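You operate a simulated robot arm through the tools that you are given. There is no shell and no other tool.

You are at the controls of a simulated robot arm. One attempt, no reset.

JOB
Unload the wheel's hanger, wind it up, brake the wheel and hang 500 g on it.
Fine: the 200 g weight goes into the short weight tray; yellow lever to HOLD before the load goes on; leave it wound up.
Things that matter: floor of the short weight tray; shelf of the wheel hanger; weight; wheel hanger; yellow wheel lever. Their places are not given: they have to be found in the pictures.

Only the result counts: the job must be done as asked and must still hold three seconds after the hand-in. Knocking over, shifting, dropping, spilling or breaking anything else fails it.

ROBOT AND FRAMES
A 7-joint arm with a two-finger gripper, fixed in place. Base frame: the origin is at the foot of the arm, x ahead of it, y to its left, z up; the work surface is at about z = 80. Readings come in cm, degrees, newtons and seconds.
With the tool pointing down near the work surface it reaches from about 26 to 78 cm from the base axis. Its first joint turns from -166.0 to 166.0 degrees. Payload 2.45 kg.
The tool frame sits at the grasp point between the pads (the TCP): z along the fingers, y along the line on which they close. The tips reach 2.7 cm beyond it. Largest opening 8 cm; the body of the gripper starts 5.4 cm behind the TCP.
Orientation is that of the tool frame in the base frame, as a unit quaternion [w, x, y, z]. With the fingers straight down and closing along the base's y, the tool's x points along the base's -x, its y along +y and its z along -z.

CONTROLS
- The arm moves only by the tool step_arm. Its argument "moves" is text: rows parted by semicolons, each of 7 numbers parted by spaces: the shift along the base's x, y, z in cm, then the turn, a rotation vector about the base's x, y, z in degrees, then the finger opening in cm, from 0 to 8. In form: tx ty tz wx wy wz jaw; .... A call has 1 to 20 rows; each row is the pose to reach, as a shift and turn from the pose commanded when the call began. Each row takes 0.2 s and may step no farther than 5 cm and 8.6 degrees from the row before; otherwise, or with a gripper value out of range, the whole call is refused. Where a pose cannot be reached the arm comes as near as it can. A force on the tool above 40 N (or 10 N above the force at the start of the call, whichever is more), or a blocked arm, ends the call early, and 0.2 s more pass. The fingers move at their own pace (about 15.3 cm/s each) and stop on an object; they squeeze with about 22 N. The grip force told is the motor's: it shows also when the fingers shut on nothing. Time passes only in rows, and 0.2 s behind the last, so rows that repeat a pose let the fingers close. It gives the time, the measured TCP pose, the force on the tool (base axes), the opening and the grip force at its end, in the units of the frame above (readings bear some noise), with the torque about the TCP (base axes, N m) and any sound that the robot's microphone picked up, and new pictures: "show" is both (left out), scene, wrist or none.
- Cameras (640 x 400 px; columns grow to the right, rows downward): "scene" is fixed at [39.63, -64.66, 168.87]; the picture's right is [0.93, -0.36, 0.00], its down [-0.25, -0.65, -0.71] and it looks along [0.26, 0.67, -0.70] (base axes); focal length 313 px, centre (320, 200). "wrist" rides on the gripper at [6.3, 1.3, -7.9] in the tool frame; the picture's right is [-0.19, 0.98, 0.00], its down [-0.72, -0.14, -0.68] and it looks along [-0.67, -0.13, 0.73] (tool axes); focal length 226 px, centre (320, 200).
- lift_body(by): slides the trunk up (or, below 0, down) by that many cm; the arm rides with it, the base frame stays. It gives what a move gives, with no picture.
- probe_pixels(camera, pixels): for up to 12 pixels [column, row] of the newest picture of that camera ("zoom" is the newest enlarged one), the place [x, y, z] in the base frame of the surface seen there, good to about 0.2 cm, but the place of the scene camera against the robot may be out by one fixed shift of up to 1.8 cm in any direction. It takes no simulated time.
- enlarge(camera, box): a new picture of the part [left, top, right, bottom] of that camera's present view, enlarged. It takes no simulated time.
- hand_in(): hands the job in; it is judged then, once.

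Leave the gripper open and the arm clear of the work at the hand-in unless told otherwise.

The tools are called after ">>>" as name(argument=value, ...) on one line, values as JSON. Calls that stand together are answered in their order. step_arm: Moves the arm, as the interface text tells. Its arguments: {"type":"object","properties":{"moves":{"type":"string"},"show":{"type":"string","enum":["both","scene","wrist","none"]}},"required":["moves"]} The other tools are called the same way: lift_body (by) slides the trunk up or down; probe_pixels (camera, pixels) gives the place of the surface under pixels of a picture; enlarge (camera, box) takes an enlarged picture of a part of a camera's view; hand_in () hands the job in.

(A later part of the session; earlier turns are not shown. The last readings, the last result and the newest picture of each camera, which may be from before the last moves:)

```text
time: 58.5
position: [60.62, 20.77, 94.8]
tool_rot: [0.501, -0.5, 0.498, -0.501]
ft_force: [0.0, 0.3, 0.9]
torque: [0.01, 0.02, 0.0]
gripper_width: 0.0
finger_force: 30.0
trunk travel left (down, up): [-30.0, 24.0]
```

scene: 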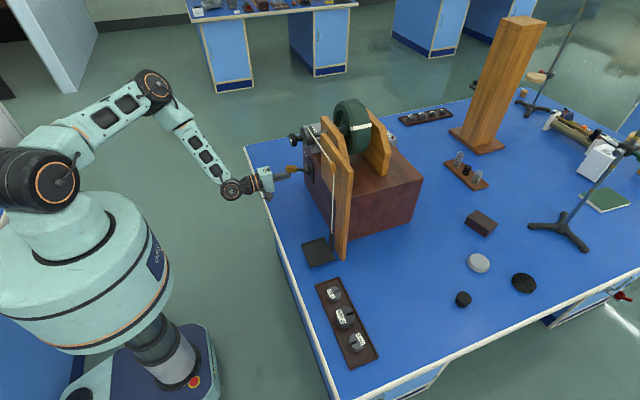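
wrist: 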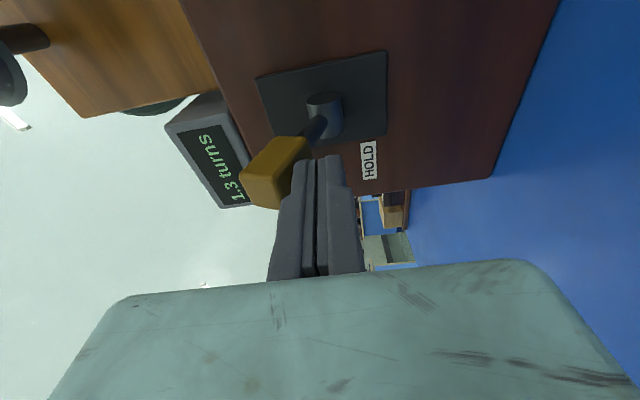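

The lever snapped back up to FREE with no force left on the tool, so the rehearsal worked. Now I back away and return to the front of the knob at (50, 13, 114.4), turning the wrist positively for a fresh stroke.

>>> step_arm(moves="-3 0 0 0 0 0 0; -6 0 0 0 0 0 0; -8 -0.5 2 8.4 0 0 2; -10 -1.5 5 16.8 0 0 4; -10.3 -3 9 25.2 0 0 6; -10.3 -4.5 13 33.6 0 0 7; -10.3 -6 16.5 42 0 0 7; -10.3 -7.9 19.7 50.4 0 0 7; -10.3 -7.9 19.7 58.8 0 0 7; -10.3 -7.9 19.7 67.2 0 0 7; -10.3 -7.9 19.7 75.6 0 0 7; -10.3 -7.9 19.7 84 0 0 7; -10.3 -7.9 19.7 92.4 0 0 7; -10.3 -7.9 19.7 100.8 0 0 7; -10.3 -7.9 19.7 109.2 0 0 7; -10.3 -7.9 19.7 117.6 0 0 7; -10.3 -7.9 19.7 126 0 0 7; -10.3 -7.9 19.7 134.4 0 0 7; -10.3 -7.9 19.7 142.8 0 0 7; -10.3 -7.9 19.7 151.2 0 0 7", show="both")

```text
time: 62.7
position: [50.3, 12.86, 114.51]
tool_rot: [0.608, 0.362, 0.609, 0.358]
ft_force: [-0.9, 0.8, -0.8]
torque: [-0.01, -0.04, -0.04]
gripper_width: 7.03
finger_force: 0.1
trunk travel left (down, up): [-30.0, 24.0]
```

scene: 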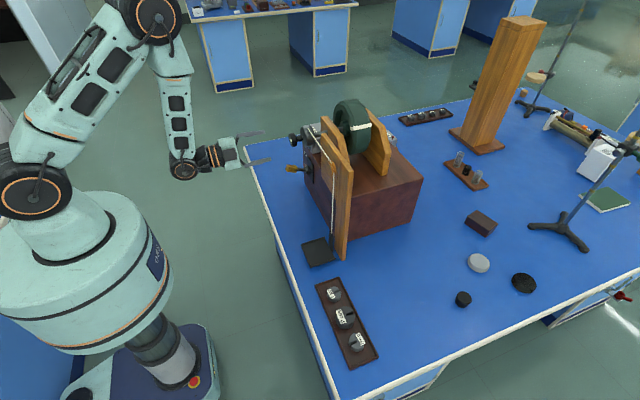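
wrist: 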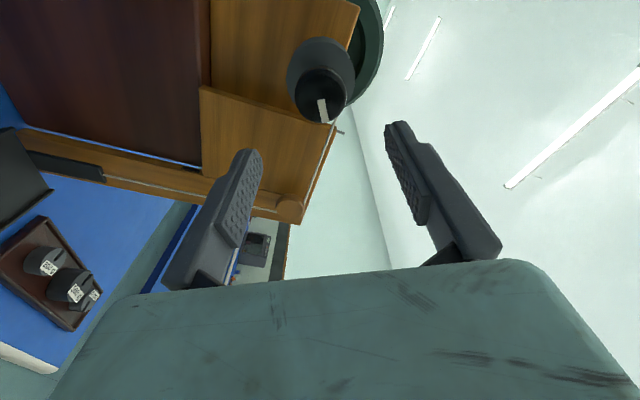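

φ is now +61°. I'll turn on to about +161° and hold there to read the position precisely.

>>> step_arm(moves="0 0.05 0 8.4 0 0 7; 0 0.1 0 16.8 0 0 7; 0 0.1 0 25.2 0 0 7; 0 0.1 0 33.6 0 0 7; 0 0.1 0 42 0 0 7; 0 0.1 0 50.4 0 0 7; 0 0.1 0 58.8 0 0 7; 0 0.1 0 67.2 0 0 7; 0 0.1 0 75.6 0 0 7; 0 0.1 0 84 0 0 7; 0 0.1 0 92.4 0 0 7; 0 0.1 0 100 0 0 7; 0 0.1 0 100 0 0 7; 0 0.1 0 100 0 0 7", show="both")

```text
time: 65.7
position: [50.26, 12.98, 114.58]
tool_rot: [0.114, 0.698, 0.118, 0.697]
ft_force: [-0.2, -0.1, -0.2]
torque: [-0.04, -0.03, -0.01]
gripper_width: 6.99
finger_force: 0.0
trunk travel left (down, up): [-30.0, 24.0]
```

scene: 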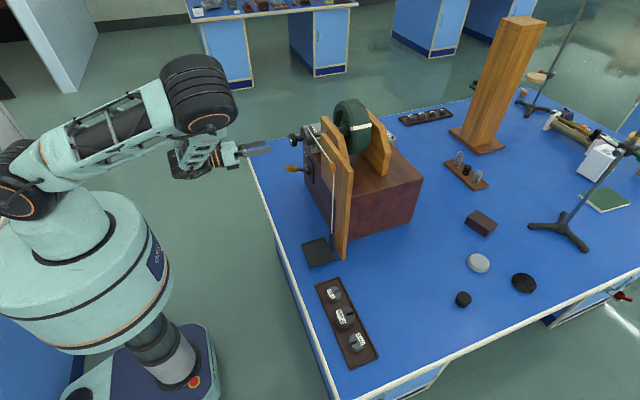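
wrist: 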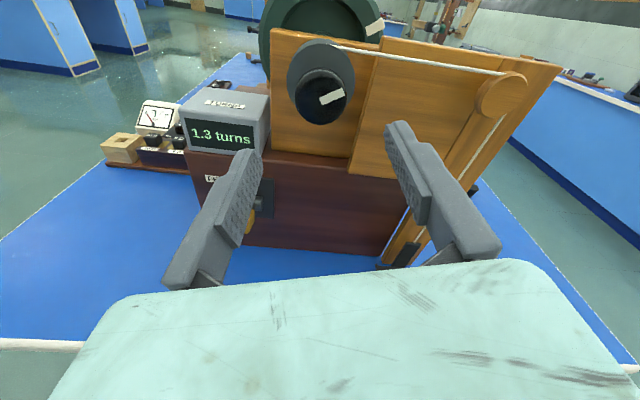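

Position reads (50.26, 12.98, 114.58). I'll advance 10.2 cm onto the knob with small trims and close.

>>> step_arm(moves="3 0.05 -0.12 0 0 0 7; 6 0.05 -0.12 0 0 0 7; 8.5 0.05 -0.12 0 0 0 7; 10.2 0.05 -0.12 0 0 0 7; 10.2 0.05 -0.12 0 0 0 7; 10.2 0.05 -0.12 0 0 0 5; 10.2 0.05 -0.12 0 0 0 3; 10.2 0.05 -0.12 0 0 0 3; 10.2 0.05 -0.12 0 0 0 3", show="wrist")

```text
time: 67.7
position: [60.4, 13.04, 114.55]
tool_rot: [0.114, 0.698, 0.118, 0.697]
ft_force: [-12.2, -3.6, -1.4]
torque: [-0.03, 0.19, -0.05]
gripper_width: 4.13
finger_force: 45.1
trunk travel left (down, up): [-30.0, 24.0]
```

wrist: 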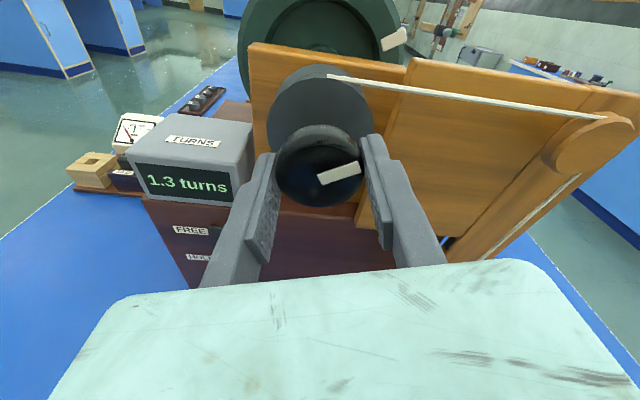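

The knob is gripped at 4.13 cm. I'll wind stroke A by -146°, watching the forces.

>>> step_arm(moves="-0.03 0 0 -3 0 0 3; -0.06 0 0 -9 0 0 3; -0.06 0 0 -17 0 0 3; -0.06 0 0 -25 0 0 3; -0.06 0 0 -33 0 0 3; -0.06 0 0 -41 0 0 3; -0.06 0 0 -49 0 0 3; -0.06 0 0 -57 0 0 3; -0.06 0 0 -65 0 0 3; -0.06 0 0 -73 0 0 3; -0.06 0 0 -81 0 0 3; -0.06 0 0 -89 0 0 3; -0.06 0 0 -97 0 0 3; -0.06 0 0 -105 0 0 3; -0.06 0 0 -113 0 0 3; -0.06 0 0 -121 0 0 3; -0.06 0 0 -129 0 0 3; -0.06 0 0 -137 0 0 3; -0.06 0 0 -143 0 0 3; -0.06 0 0 -146 0 0 3", show="both")

```text
time: 71.9
position: [60.35, 13.08, 114.57]
tool_rot: [0.702, 0.093, 0.7, 0.091]
ft_force: [1.7, -0.7, 16.5]
torque: [-0.01, -0.79, -0.07]
gripper_width: 4.1
finger_force: 44.9
trunk travel left (down, up): [-30.0, 24.0]
```

scene: 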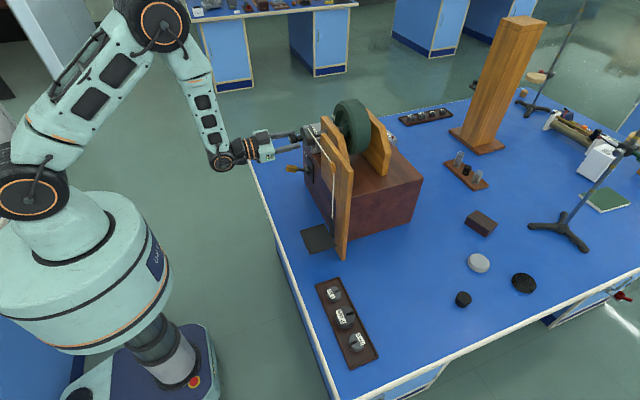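
wrist: 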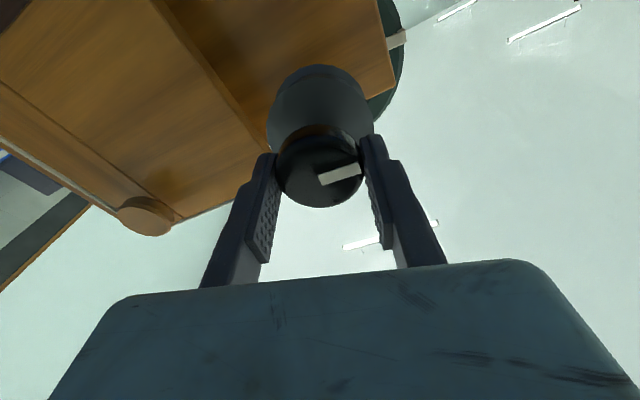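

146° is wound and the mark stays fixed between the fingers, so there is no slip. I'll trim z by +0.1 and wind another -75° to φ≈-60°.

>>> step_arm(moves="0 0 0.05 -3 0 0 3; 0 0 0.1 -9 0 0 3; 0 0 0.1 -17 0 0 3; 0 0 0.1 -25 0 0 3; 0 0 0.1 -33 0 0 3; 0 0 0.1 -41 0 0 3; 0 0 0.1 -49 0 0 3; 0 0 0.1 -57 0 0 3; 0 0 0.1 -65 0 0 3; 0 0 0.1 -71 0 0 3; 0 0 0.1 -75 0 0 3; 0 0 0.1 -75 0 0 3", show="both")

```text
time: 74.5
position: [60.52, 13.03, 114.52]
tool_rot: [0.613, -0.352, 0.612, -0.355]
ft_force: [-0.8, -1.4, -0.9]
torque: [-0.01, 0.13, -0.12]
gripper_width: 4.12
finger_force: 44.8
trunk travel left (down, up): [-30.0, 24.0]
```

scene: 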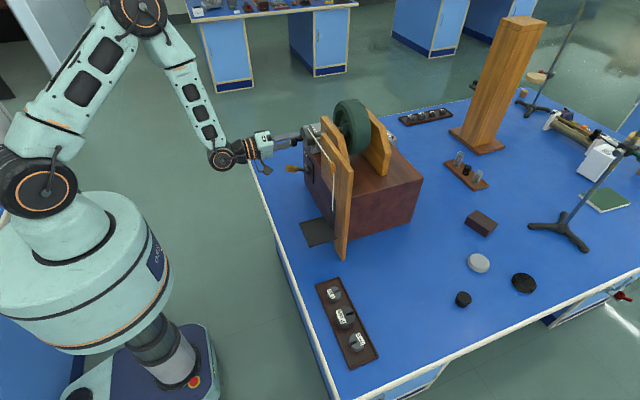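
wrist: 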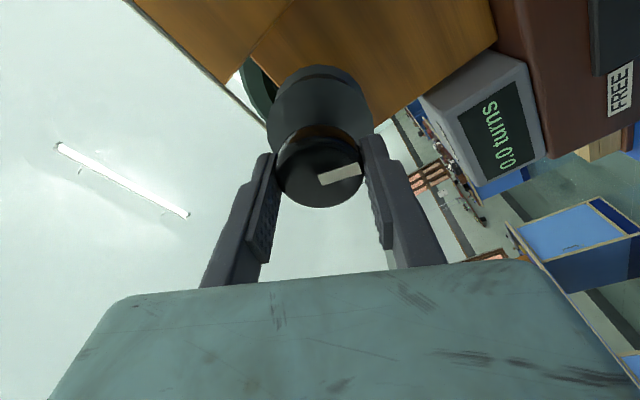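

φ=-60°, 221° is wound and the forces are near zero. Now comes the quick regrasp: keep turning, open while moving so the wheel coasts upward, turn the wrist back about 84° around the knob, and re-close about 2.4 s later.

>>> step_arm(moves="0 0 0 -4 0 0 3; 0 0 0 -11 0 0 3; 0 0 0 -19.4 0 0 3; 0 0 0 -27.8 0 0 3; 0 0 0 -36.2 0 0 6.5; 0 0 0 -40 0 0 6.5; 0 0 0 -33 0 0 6.5; 0 0 0 -24.6 0 0 6.5; 0 0 0 -16.2 0 0 6.5; 0 0 0 -7.8 0 0 6.5; 0 0 0 0.6 0 0 6.5; 0 0 0 9 0 0 6.5; 0 0 0 17.4 0 0 6.5; 0 0 0 25.8 0 0 6.5; 0 0 0 34.2 0 0 6.5; 0 0 0 42 0 0 6.5; 0 0 0 42 0 0 3; 0 0 0 42 0 0 3; 0 0 0 42 0 0 3", show="both")

```text
time: 78.5
position: [60.45, 13.04, 114.43]
tool_rot: [0.699, -0.109, 0.698, -0.111]
ft_force: [1.1, -0.1, 0.2]
torque: [0.07, 0.04, 0.0]
gripper_width: 4.09
finger_force: 45.3
trunk travel left (down, up): [-30.0, 24.0]
```

scene: 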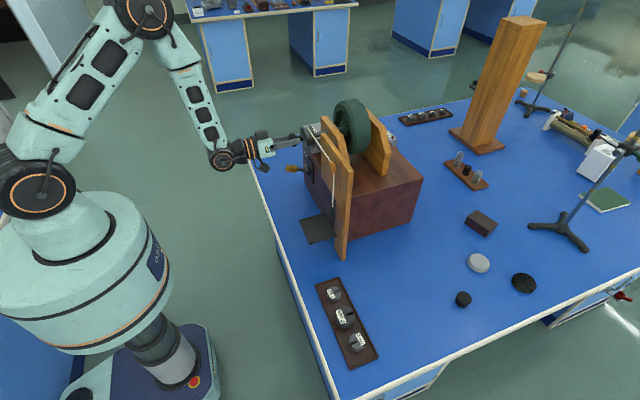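
wrist: 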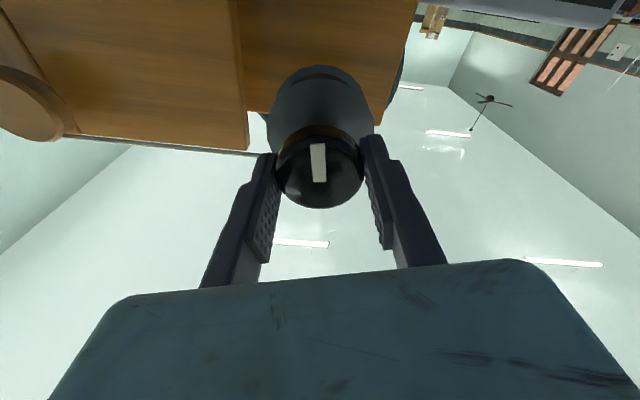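

Regrasped at 4.09 cm. I'll measure the shelf height now to see how much is wound.

>>> probe_pixels(camera="scene", pixels=[[318, 230], [312, 230], [322, 234], [325, 226], [331, 208]])

>>> enlarge(camera="scene", box=[285, 150, 365, 270])

```text
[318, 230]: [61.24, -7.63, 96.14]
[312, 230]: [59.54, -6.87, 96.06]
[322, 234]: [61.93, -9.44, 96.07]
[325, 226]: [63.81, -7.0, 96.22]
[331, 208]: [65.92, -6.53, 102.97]
```

```text
3.33 times, centred on (325, 210) of scene
```

zoom: 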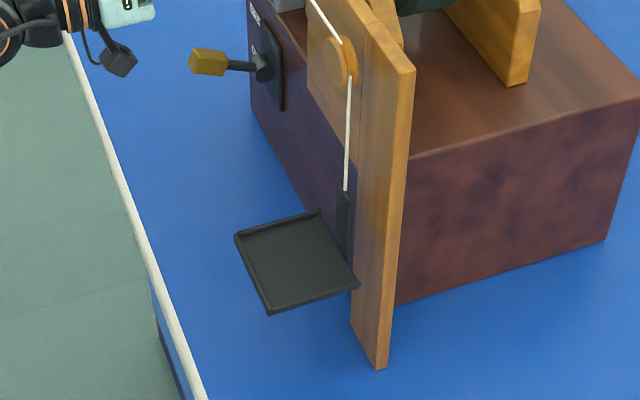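

The shelf has risen 12.1 cm (about 253°), so the coast and fall-back cancelled out and the regrasp cost nothing. I'll do one more release and regrasp cycle to gain about 75°.

>>> step_arm(moves="0 0 0 -4 0 0 3; 0 0 0 -11 0 0 3; 0 0 0 -19.4 0 0 3; 0 0 0 -27.8 0 0 3; 0 0 0 -36.2 0 0 3; 0 0 0 -44.6 0 0 3; 0 0 0 -53 0 0 3; 0 0 0 -61.4 0 0 3; 0 0 0 -69.8 0 0 3; 0 0 0 -78.2 0 0 6.5; 0 0 0 -82 0 0 6.5; 0 0 0 -75 0 0 6.5; 0 0 0 -66.6 0 0 6.5; 0 0 0 -58.2 0 0 6.5; 0 0 0 -49.8 0 0 6.5; 0 0 0 -41.4 0 0 6.5; 0 0 0 -33 0 0 6.5; 0 0 0 -24.6 0 0 6.5; 0 0 0 -18 0 0 6.5; 0 0 0 -18 0 0 3", show="both")

```text
time: 82.7
position: [60.38, 13.05, 114.53]
tool_rot: [0.674, -0.216, 0.672, -0.218]
ft_force: [1.1, 0.4, -1.9]
torque: [0.04, -0.17, 0.34]
gripper_width: 4.09
finger_force: 44.8
trunk travel left (down, up): [-30.0, 24.0]
```

scene: 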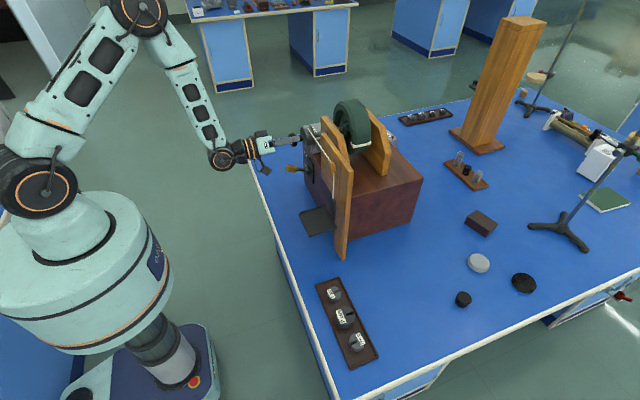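
wrist: 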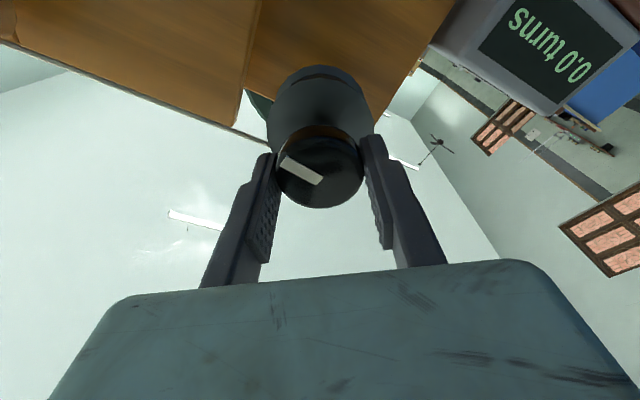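

The fingers are on the knob again and the counter reads 0.0. I'll measure the shelf height once more.

>>> probe_pixels(camera="scene", pixels=[[318, 219], [312, 218], [322, 224], [325, 215], [331, 198]])

>>> enlarge(camera="scene", box=[285, 150, 365, 270])

```text
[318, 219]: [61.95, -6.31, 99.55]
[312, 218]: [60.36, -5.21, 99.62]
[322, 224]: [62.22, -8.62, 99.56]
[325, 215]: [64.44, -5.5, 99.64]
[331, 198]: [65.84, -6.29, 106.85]
```

```text
3.33 times, centred on (325, 210) of scene
```

zoom: 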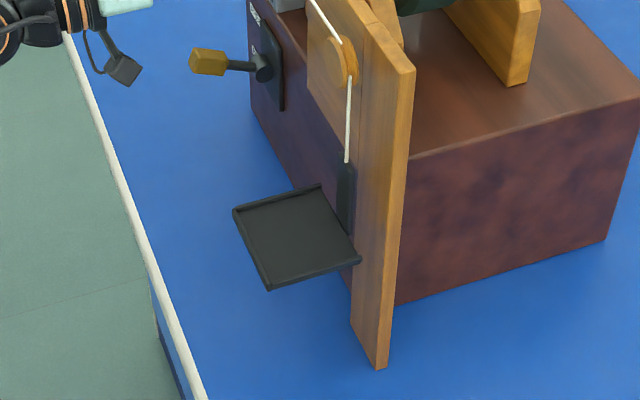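

The shelf rose 15.55 cm (about 325°). Now the final run in one call: turn -70° more, open while turning, back off 4.4 cm, swing down over the lever with closed fingers and push it down past the middle to HOLD.

>>> step_arm(moves="0 0 0 -4 0 0 3; 0 0 0 -11 0 0 3; 0 0 0 -19.4 0 0 3; 0 0 0 -27.8 0 0 3; 0 0 0 -36.2 0 0 3; 0 0 0 -44.6 0 0 3; 0 0 0 -53 0 0 3; 0 0 0 -61.4 0 0 3; 0 0 0 -69.8 0 0 6.5; -4.4 0 0 -72 0 0 6.5; -4.4 2.25 -4.2 -72 0 0 0; -3.8 4.75 -8.4 -72 0 0 0; -1.8 7.15 -12.2 -72 0 0 0; 0.1 7.8 -15.1 -72 0 0 0; 0.1 7.8 -17.8 -72 0 0 0; 0.1 7.8 -20 -72 0 0 0; 0.1 7.8 -20.3 -72 0 0 0; 0.1 7.8 -20.3 -72 0 0 0", show="both")

```text
time: 86.5
position: [60.37, 20.84, 94.22]
tool_rot: [-0.418, 0.571, -0.415, 0.572]
ft_force: [-1.1, -0.3, -0.1]
torque: [0.03, 0.02, 0.0]
gripper_width: 0.01
finger_force: 21.8
trunk travel left (down, up): [-30.0, 24.0]
```

scene: 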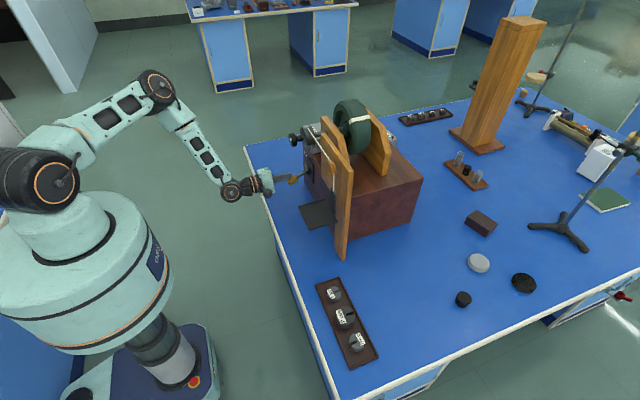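
wrist: 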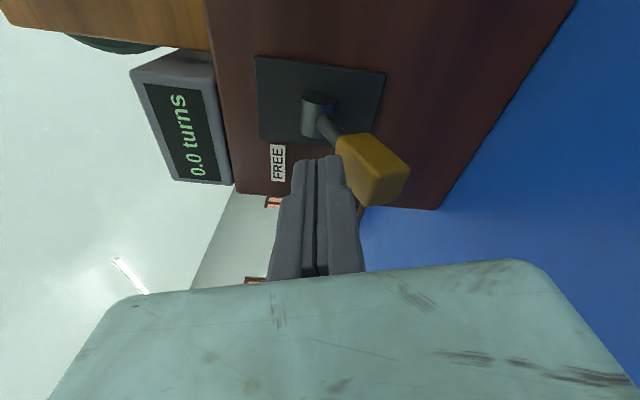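

The lever handle now points down to the HOLD side, the counter reads 0.0 and the hanger is high. I'll measure the shelf, then wait a second to see whether it holds.

>>> probe_pixels(camera="scene", pixels=[[318, 214], [312, 212], [322, 219], [325, 209], [331, 192]])

>>> step_arm(moves="-2 0 0.5 0 0 0 0; -5 0 1.5 0 0 0 0; -8 0 3 0 0 0 0; -8 0 3 0 0 0 0; -8 0 3 0 0 0 0; -8 0 3 0 0 0 0; -8 0 3 0 0 0 0", show="both")

>>> probe_pixels(camera="scene", pixels=[[318, 214], [312, 212], [322, 219], [325, 209], [331, 192]])

```text
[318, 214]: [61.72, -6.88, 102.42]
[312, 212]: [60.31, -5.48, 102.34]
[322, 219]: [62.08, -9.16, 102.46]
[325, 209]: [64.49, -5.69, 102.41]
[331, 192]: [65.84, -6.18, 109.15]
```

```text
time: 88.1
position: [52.49, 20.79, 97.19]
tool_rot: [-0.418, 0.571, -0.414, 0.572]
ft_force: [0.3, 0.3, -0.2]
torque: [0.01, 0.0, -0.01]
gripper_width: 0.0
finger_force: 21.5
trunk travel left (down, up): [-30.0, 24.0]
```

scene: 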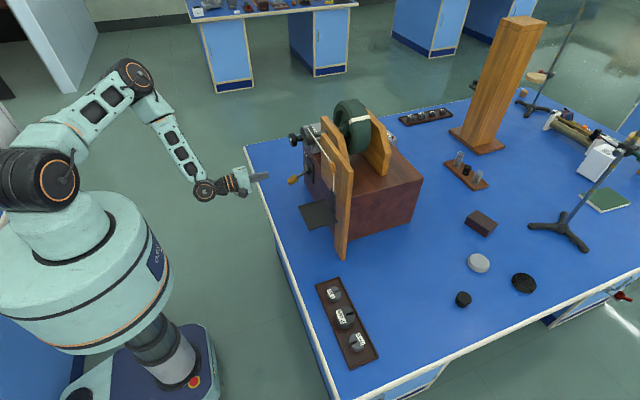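
wrist: 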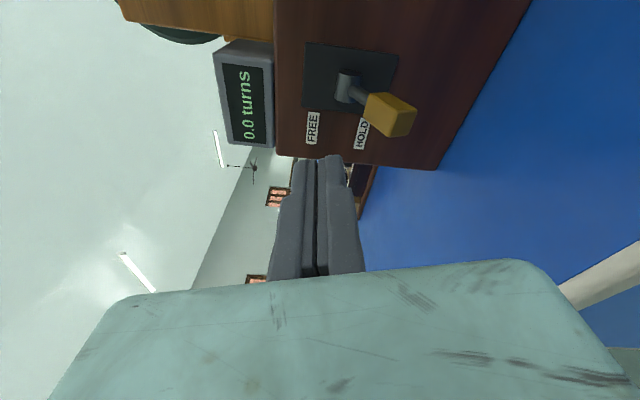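

```text
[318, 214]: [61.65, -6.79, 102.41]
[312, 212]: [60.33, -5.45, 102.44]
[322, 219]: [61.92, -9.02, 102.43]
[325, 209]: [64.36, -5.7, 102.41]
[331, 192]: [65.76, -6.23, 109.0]
```

The shelf holds steady at z≈102.4 in the scene (about 101.1 true), up 18.4 cm, with the lever at HOLD. Now for the 500 g: I'll retreat and turn the wrist back upright (φ→0) away from the apparatus.

>>> step_arm(moves="-1 0 1.5 8.3 0 0 2; -2 -0.5 3.5 16.6 0 0 4; -3 -1 6 24.9 0 0 6; -4 -2 8.5 33.2 0 0 7; -4.5 -3 11 41.5 0 0 7; -4.5 -4 13 49.8 0 0 7; -4.5 -5 14.8 58.1 0 0 7; -4.5 -6 14.8 66.4 0 0 7; -4.5 -7 14.8 74.7 0 0 7; -4.5 -8 14.8 83 0 0 7; -4.5 -9 14.8 91.3 0 0 7; -4.5 -10 14.8 99.6 0 0 7; -4.5 -10.8 14.8 107.6 0 0 7; -4.5 -10.8 14.8 107.6 0 0 7", show="scene")

```text
time: 91.1
position: [47.86, 9.92, 112.01]
tool_rot: [0.707, 0.0, 0.707, -0.004]
ft_force: [0.4, -0.2, -0.5]
torque: [0.02, 0.02, -0.01]
gripper_width: 7.01
finger_force: 0.0
trunk travel left (down, up): [-30.0, 24.0]
```

scene: 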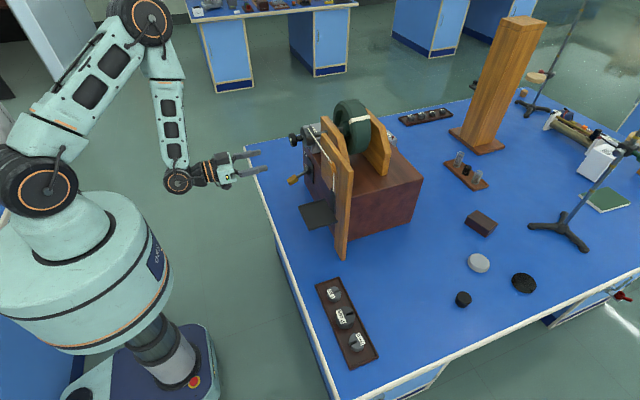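

The tool is straight at φ=0. Next I swing over to the tray at y≈-30 while tilting down to the 20° grasp attitude.

>>> step_arm(moves="0 -4.5 0 0 7.8 0 7; 0 -9 0 0 15.6 0 7; 0 -13.5 0 0 23.4 0 7; 0 -18 0 0 31.2 0 7; 0 -22.5 0 0 39 0 7; 0 -27 0 0 46.8 0 7; 0 -31.5 0 0 54.6 0 7; 1 -36 0 0 62.4 0 7; 3 -40.2 0 0 70 0 7; 6 -40.2 -3 0 70 0 7; 8 -40.2 -7 0 70 0 7; 8 -40.2 -9 0 70 0 7; 8 -40.2 -9 0 70 0 7", show="both")

```text
time: 93.9
position: [56.02, -30.18, 102.96]
tool_rot: [0.174, -0.001, 0.985, -0.003]
ft_force: [-0.5, 0.2, -0.2]
torque: [0.0, -0.02, 0.01]
gripper_width: 7.0
finger_force: 0.0
out of reach, approached as far as the arm can: row 1, 2, 3, 4
trunk travel left (down, up): [-30.0, 24.0]
```

scene: 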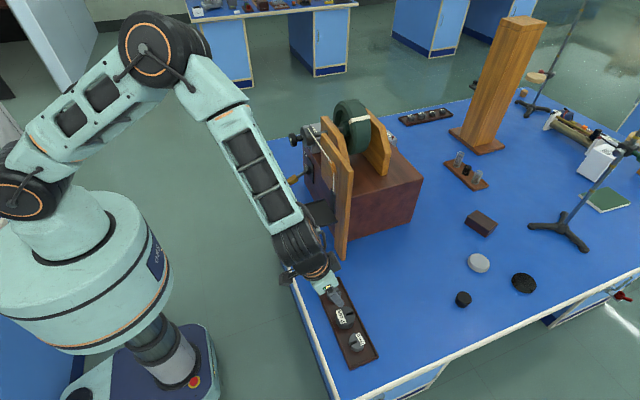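
wrist: 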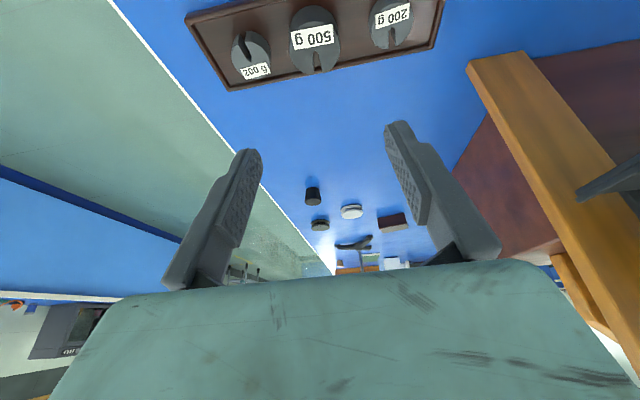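

The three weights are in view, with the 500 g at about (315,40) in the wrist picture. I'll enlarge and probe its outline.

>>> enlarge(camera="wrist", box=[200, 0, 440, 110])

>>> probe_pixels(camera="wrist", pixels=[[291, 42], [338, 38], [315, 52], [313, 68], [312, 25], [300, 55], [330, 55], [250, 52], [390, 25], [270, 50], [355, 45], [315, 12]])

```text
2.67 times, centred on (320, 55) of wrist
```

zoom: 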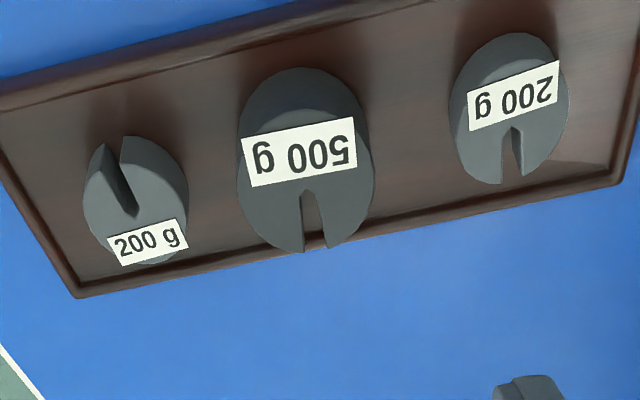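

```text
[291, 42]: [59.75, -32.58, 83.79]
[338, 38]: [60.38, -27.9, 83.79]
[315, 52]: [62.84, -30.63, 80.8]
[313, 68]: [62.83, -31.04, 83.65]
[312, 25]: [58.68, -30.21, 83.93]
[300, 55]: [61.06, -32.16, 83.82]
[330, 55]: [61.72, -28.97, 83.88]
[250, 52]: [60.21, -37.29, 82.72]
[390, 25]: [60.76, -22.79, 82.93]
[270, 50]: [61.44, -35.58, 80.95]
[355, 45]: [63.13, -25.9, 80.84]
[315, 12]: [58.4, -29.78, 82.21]
```

I'll probe the 500 g top-face outline in the zoom picture for its centre and diameter, and the neighbouring edges for finger room.

>>> probe_pixels(camera="zoom", pixels=[[241, 185], [371, 180], [298, 247], [332, 243], [300, 113], [258, 135], [352, 130], [262, 232], [360, 220], [187, 190], [455, 130], [300, 90]])

```text
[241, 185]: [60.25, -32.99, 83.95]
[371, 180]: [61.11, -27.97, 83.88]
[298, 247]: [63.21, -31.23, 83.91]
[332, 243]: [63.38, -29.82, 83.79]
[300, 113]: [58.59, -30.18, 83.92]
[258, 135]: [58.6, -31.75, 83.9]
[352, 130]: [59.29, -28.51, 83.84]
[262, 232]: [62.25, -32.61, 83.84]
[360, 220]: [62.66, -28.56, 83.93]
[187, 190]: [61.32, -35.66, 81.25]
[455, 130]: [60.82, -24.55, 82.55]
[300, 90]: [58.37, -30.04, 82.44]
```

The 500 g weight's centre is at about (60.85, -30.45), with diameter 5.2 and top at z≈83.85. I'll descend with the jaw at 6.4 cm, which leaves about 1 cm to the neighbouring 200 g, to TCP z≈84.4.

>>> step_arm(moves="2 -0.1 -3 0 0 0 6.4; 4.3 -0.27 -6.5 0 0 0 6.4; 4.3 -0.27 -10.5 0 0 0 6.4; 4.3 -0.27 -14 0 0 0 6.4; 4.3 -0.27 -15.5 0 0 0 6.4; 4.3 -0.27 -15.5 0 0 0 6.4", show="wrist")

```text
time: 95.3
position: [60.37, -30.47, 87.59]
tool_rot: [0.174, -0.003, 0.985, -0.002]
ft_force: [-0.3, -0.1, -0.2]
torque: [0.01, -0.01, 0.0]
gripper_width: 6.41
finger_force: 0.0
trunk travel left (down, up): [-30.0, 24.0]
```

wrist: 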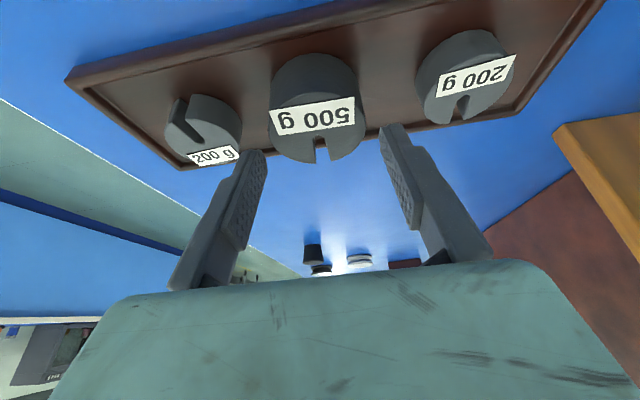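

The fingertips are about 1 cm above the 500 g top, centred, with a gap to the left 200 g. I'll lower 3.2 cm.

>>> step_arm(moves="0 0 -1 0 0 0 6.4; 0 0 -2 0 0 0 6.4; 0 0 -2.8 0 0 0 6.4; 0 0 -3.2 0 0 0 6.4; 0 0 -3.2 0 0 0 6.4", show="wrist")

```text
time: 96.5
position: [60.24, -30.34, 84.32]
tool_rot: [0.175, -0.003, 0.985, -0.003]
ft_force: [-1.8, 1.2, 2.5]
torque: [0.12, 0.07, 0.05]
gripper_width: 6.41
finger_force: 0.0
trunk travel left (down, up): [-30.0, 24.0]
```

wrist: 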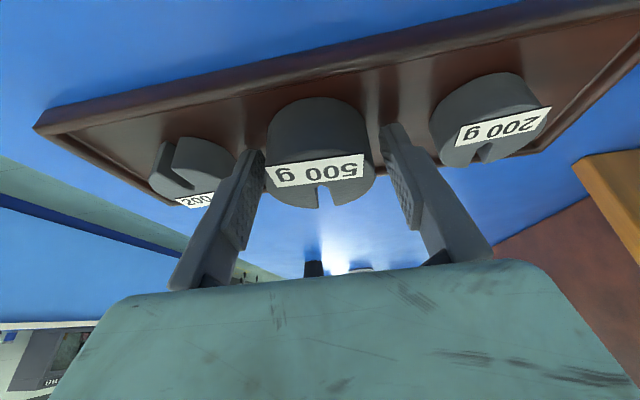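

There's only a slight contact force of about 3 N. I'll close gently on the 500 g weight.

>>> step_arm(moves="0 0 0 0 0 0 5.8; 0 0 0 0 0 0 5.2; 0 0 0 0 0 0 4; 0 0 0 0 0 0 4", show="both")

```text
time: 97.5
position: [60.27, -30.43, 84.2]
tool_rot: [0.174, -0.002, 0.985, -0.003]
ft_force: [0.4, -1.1, -0.3]
torque: [-0.02, 0.02, -0.01]
gripper_width: 5.35
finger_force: 21.7
trunk travel left (down, up): [-30.0, 24.0]
```

scene: 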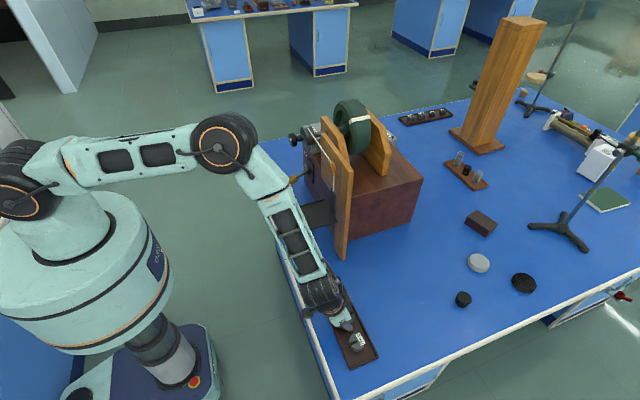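
wrist: 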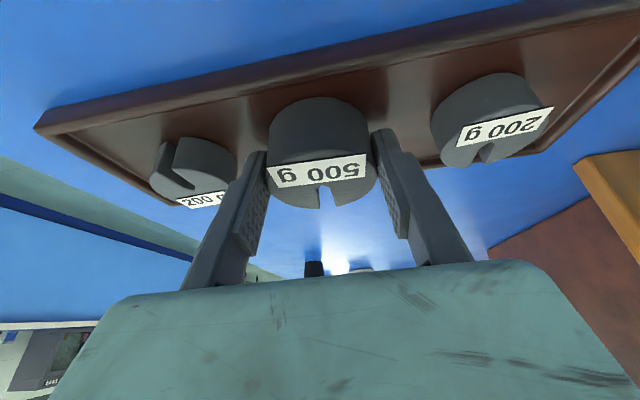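

The 500 g is gripped at 5.35 cm with 21.7 N. I'll lift it straight up, slowly at first, to TCP z≈107.5.

>>> step_arm(moves="0 0 0.4 0 0 0 4; 0 0 1 0 0 0 4; 0 0 2 0 0 0 4; 0 0 4 0 0 0 4; 0 0 7 0 0 0 4; 0 0 11 0 0 0 4; 0 0 15 0 0 0 4; 0 0 19 0 0 0 4; 0 0 22 0 0 0 4; 0 0 23.3 0 0 0 4; 0 0 23.3 0 0 0 4", show="both")

```text
time: 99.9
position: [60.25, -30.55, 107.68]
tool_rot: [0.174, -0.002, 0.985, -0.002]
ft_force: [-0.1, -0.3, -5.4]
torque: [0.0, 0.05, 0.02]
gripper_width: 5.33
finger_force: 22.1
trunk travel left (down, up): [-30.0, 24.0]
```

scene: 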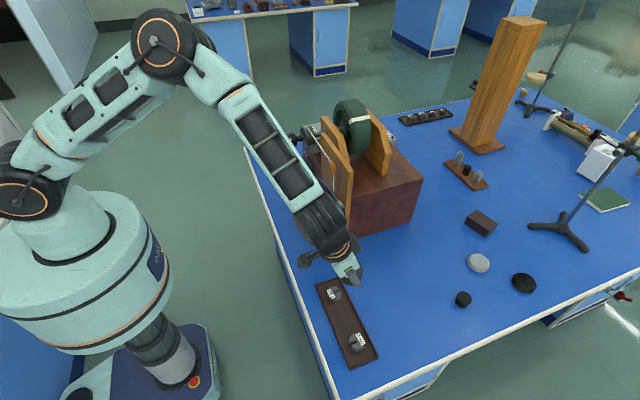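
wrist: 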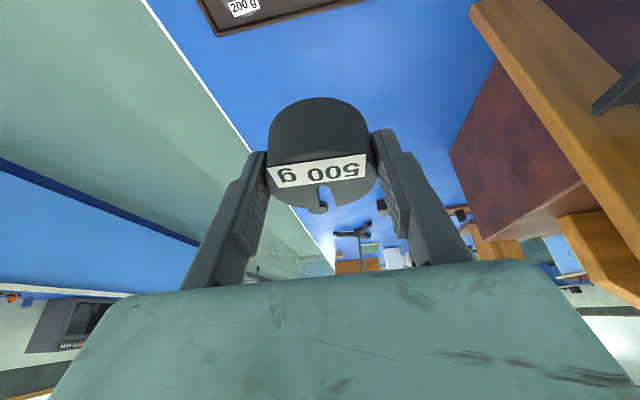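

The weight is lifted (5.4 N), and both 200 g weights remain in the tray. I'll move it toward the hanger but stay back at x≈52 to view the shelf first.

>>> step_arm(moves="-3 0 0.8 0 0 0 4; -6 2 1.6 0 0 0 4; -8.2 6 2.3 0 0 0 4; -8.2 10.5 2.3 0 0 0 4; -8.2 15 2.3 0 0 0 4; -8.2 18.5 2.3 0 0 0 4; -8.2 18.5 2.3 0 0 0 4", show="both")

```text
time: 101.5
position: [52.07, -11.85, 109.94]
tool_rot: [0.173, -0.002, 0.985, -0.003]
ft_force: [0.0, -1.7, -5.2]
torque: [-0.01, 0.03, 0.03]
gripper_width: 5.32
finger_force: 22.0
trunk travel left (down, up): [-30.0, 24.0]
```

scene: 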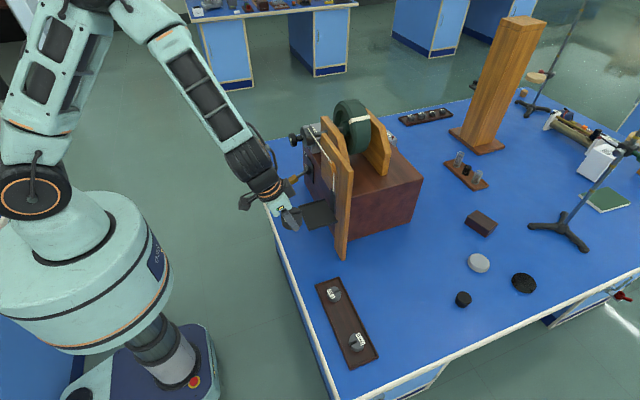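
wrist: 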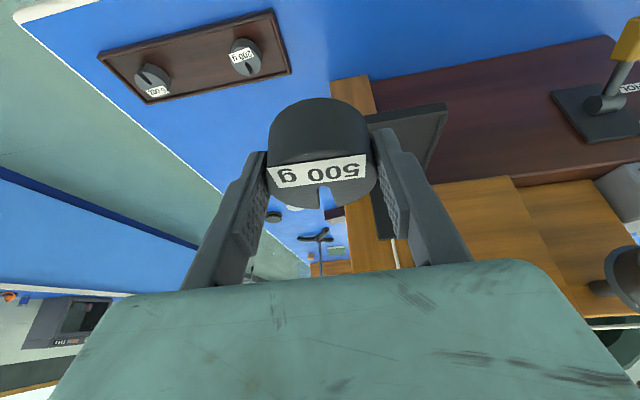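

The shelf shows at about (420,130) behind the weight. I'll probe its floor and far rim with the wrist camera.

>>> probe_pixels(camera="wrist", pixels=[[410, 120], [425, 130], [415, 140], [445, 106], [443, 115], [432, 150], [380, 215], [384, 235], [400, 114], [395, 120]])

>>> enlarge(camera="wrist", box=[340, 80, 480, 260])

```text
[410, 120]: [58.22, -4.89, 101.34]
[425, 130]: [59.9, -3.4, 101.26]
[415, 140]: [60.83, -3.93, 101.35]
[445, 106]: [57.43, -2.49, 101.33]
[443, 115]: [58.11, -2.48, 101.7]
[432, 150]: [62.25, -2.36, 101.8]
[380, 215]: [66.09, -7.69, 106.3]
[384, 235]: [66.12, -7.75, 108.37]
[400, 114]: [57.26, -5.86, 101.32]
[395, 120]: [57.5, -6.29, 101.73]
```

```text
2.22 times, centred on (410, 170) of wrist
```

zoom: 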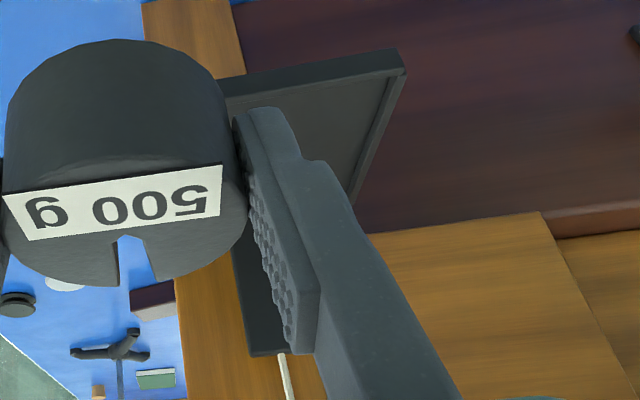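

The shelf floor is at z≈101.3, the rims at 101.75, and the stem is at x≈66.1. I'll bring the weight over the shelf centre (61.9, -6.95) and lower it to about half a centimetre above the floor.

>>> step_arm(moves="2 1 0 0 0 0 4; 5 2.7 0 0 0 0 4; 8 4.3 0 0 0 0 4; 9.25 4.9 0 0 0 0 4; 9.25 4.9 -1.5 0 0 0 4; 9.25 4.9 -3 0 0 0 4; 9.25 4.9 -4.2 0 0 0 4; 9.25 4.9 -4.4 0 0 0 4; 9.25 4.9 -4.4 0 0 0 4", show="both")

```text
time: 103.5
position: [61.35, -7.09, 105.61]
tool_rot: [0.173, -0.003, 0.985, -0.003]
ft_force: [0.6, 0.3, -4.4]
torque: [0.0, 0.03, 0.0]
gripper_width: 5.34
finger_force: 22.0
trunk travel left (down, up): [-30.0, 24.0]
```

scene: 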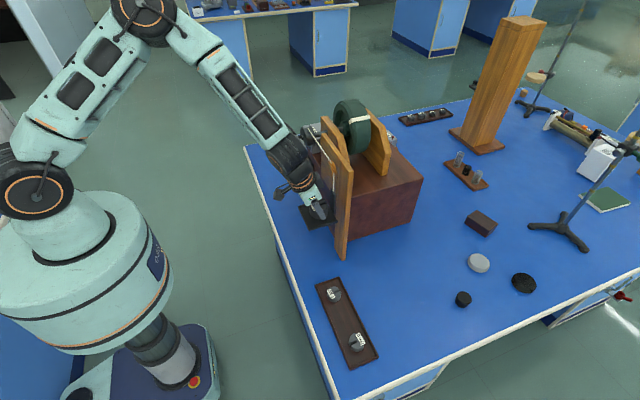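
wrist: 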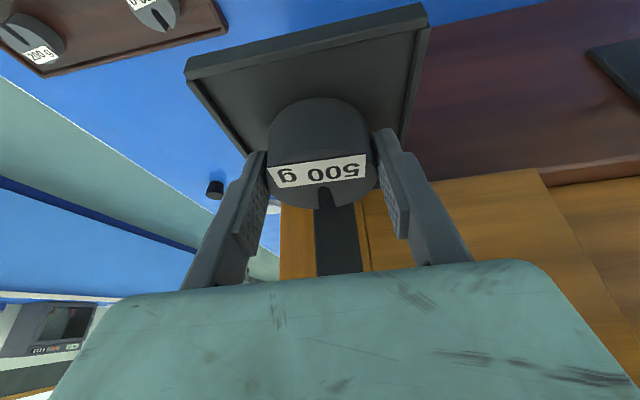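

The weight hovers centred over the shelf with the lever at HOLD. I'll lower in small steps until the vertical force shows contact.

>>> step_arm(moves="0 0 -0.2 0 0 0 4; 0 0 -0.4 0 0 0 4; 0 0 -0.55 0 0 0 4; 0 0 -0.65 0 0 0 4; 0 0 -0.65 0 0 0 4", show="wrist")

```text
time: 104.7
position: [61.33, -7.01, 104.91]
tool_rot: [0.173, -0.001, 0.985, -0.003]
ft_force: [-0.1, 0.5, -5.4]
torque: [-0.02, -0.01, -0.03]
gripper_width: 5.33
finger_force: 21.9
trunk travel left (down, up): [-30.0, 24.0]
```

wrist: 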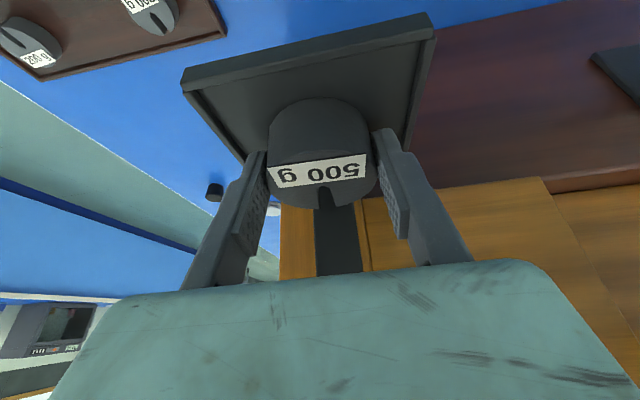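

The force is still -5.4 N, so there is no contact yet. I'll lower further in 0.1 cm steps.

>>> step_arm(moves="0 0 -0.1 0 0 0 4; 0 0 -0.2 0 0 0 4; 0 0 -0.2 0 0 0 4", show="none")

```text
time: 105.5
position: [61.31, -7.0, 104.59]
tool_rot: [0.174, -0.002, 0.985, -0.003]
ft_force: [-0.9, 0.7, -3.0]
torque: [0.1, 0.01, 0.0]
gripper_width: 5.33
finger_force: 21.6
trunk travel left (down, up): [-30.0, 24.0]
```

The force fell to -3.0 N, so the weight is starting to rest. One more small step.

>>> step_arm(moves="0 0 -0.06 0 0 0 4; 0 0 -0.1 0 0 0 4; 0 0 -0.1 0 0 0 4", show="wrist")

```text
time: 106.3
position: [61.41, -7.02, 104.65]
tool_rot: [0.174, -0.002, 0.985, -0.003]
ft_force: [0.1, 0.0, -1.7]
torque: [0.03, 0.03, 0.0]
gripper_width: 5.35
finger_force: 21.5
trunk travel left (down, up): [-30.0, 24.0]
```

wrist: 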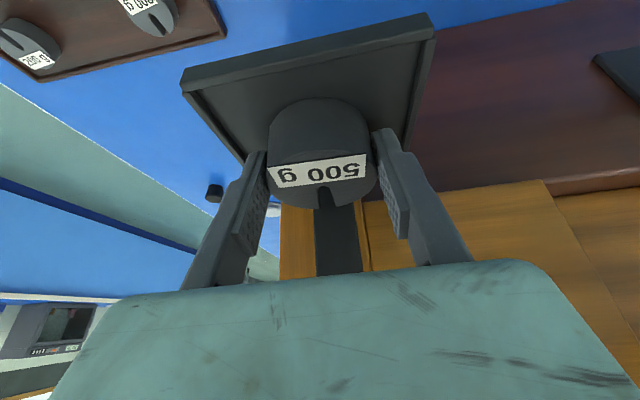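

Most of the weight is carried by the shelf now (-1.7 N left). I'll open gently to 6.1 cm, hold, and look.

>>> step_arm(moves="0 0 0 0 0 0 5.5; 0 0 0 0 0 0 5.8; 0 0 0 0 0 0 6.1; 0 0 0 0 0 0 6.1", show="wrist")

```text
time: 107.3
position: [61.32, -6.97, 104.45]
tool_rot: [0.175, -0.003, 0.985, -0.003]
ft_force: [-0.1, 0.2, -0.4]
torque: [0.02, -0.04, -0.01]
gripper_width: 6.12
finger_force: 0.1
trunk travel left (down, up): [-30.0, 24.0]
```

wrist: 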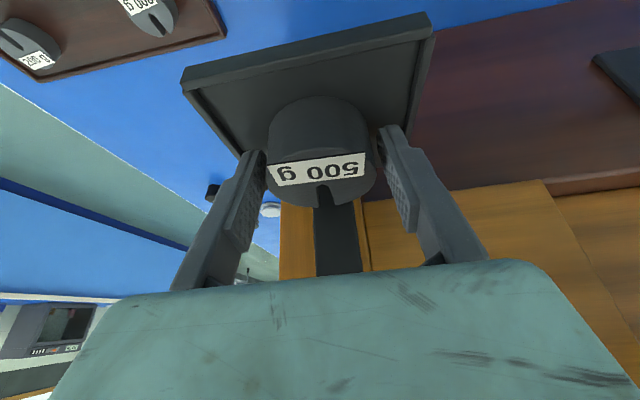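

The weight stands on the shelf with the fingers free of it. I'll rise straight up, then back off toward the base.

>>> step_arm(moves="0 0 0.6 0 0 0 6.1; 0 0 1.5 0 0 0 6.1; 0 0 3 0 0 0 6.1; 0 0 5.5 0 0 0 6.1; -1 0 8 0 0 0 6.1; -4 0 10 0 0 0 7; -8 0 11 0 0 0 8; -12 0 11 0 0 0 8; -14 0 11 0 0 0 8", show="both")

```text
time: 109.3
position: [47.29, -7.08, 115.61]
tool_rot: [0.174, -0.003, 0.985, -0.003]
ft_force: [-0.2, 0.5, 0.3]
torque: [-0.02, 0.0, 0.03]
gripper_width: 7.96
finger_force: 0.0
trunk travel left (down, up): [-30.0, 24.0]
```

scene: 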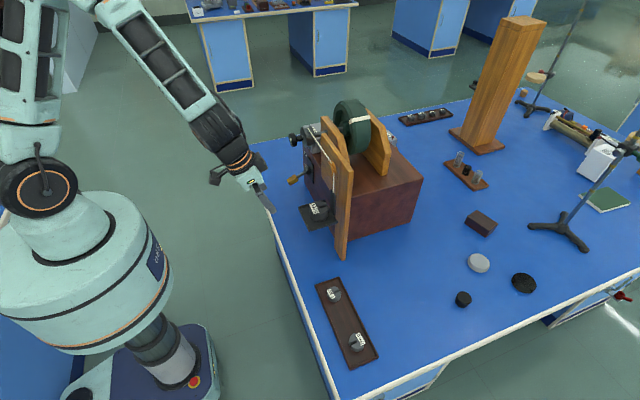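
wrist: 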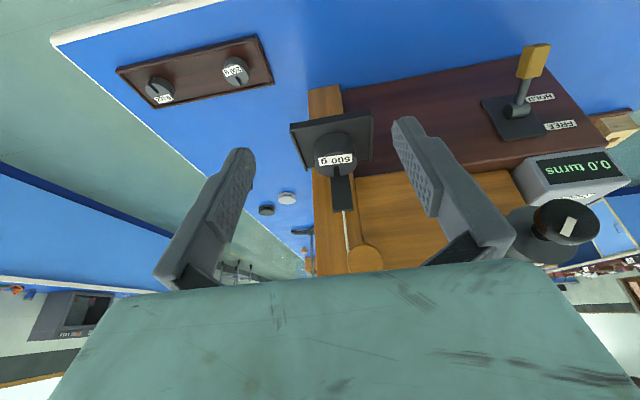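

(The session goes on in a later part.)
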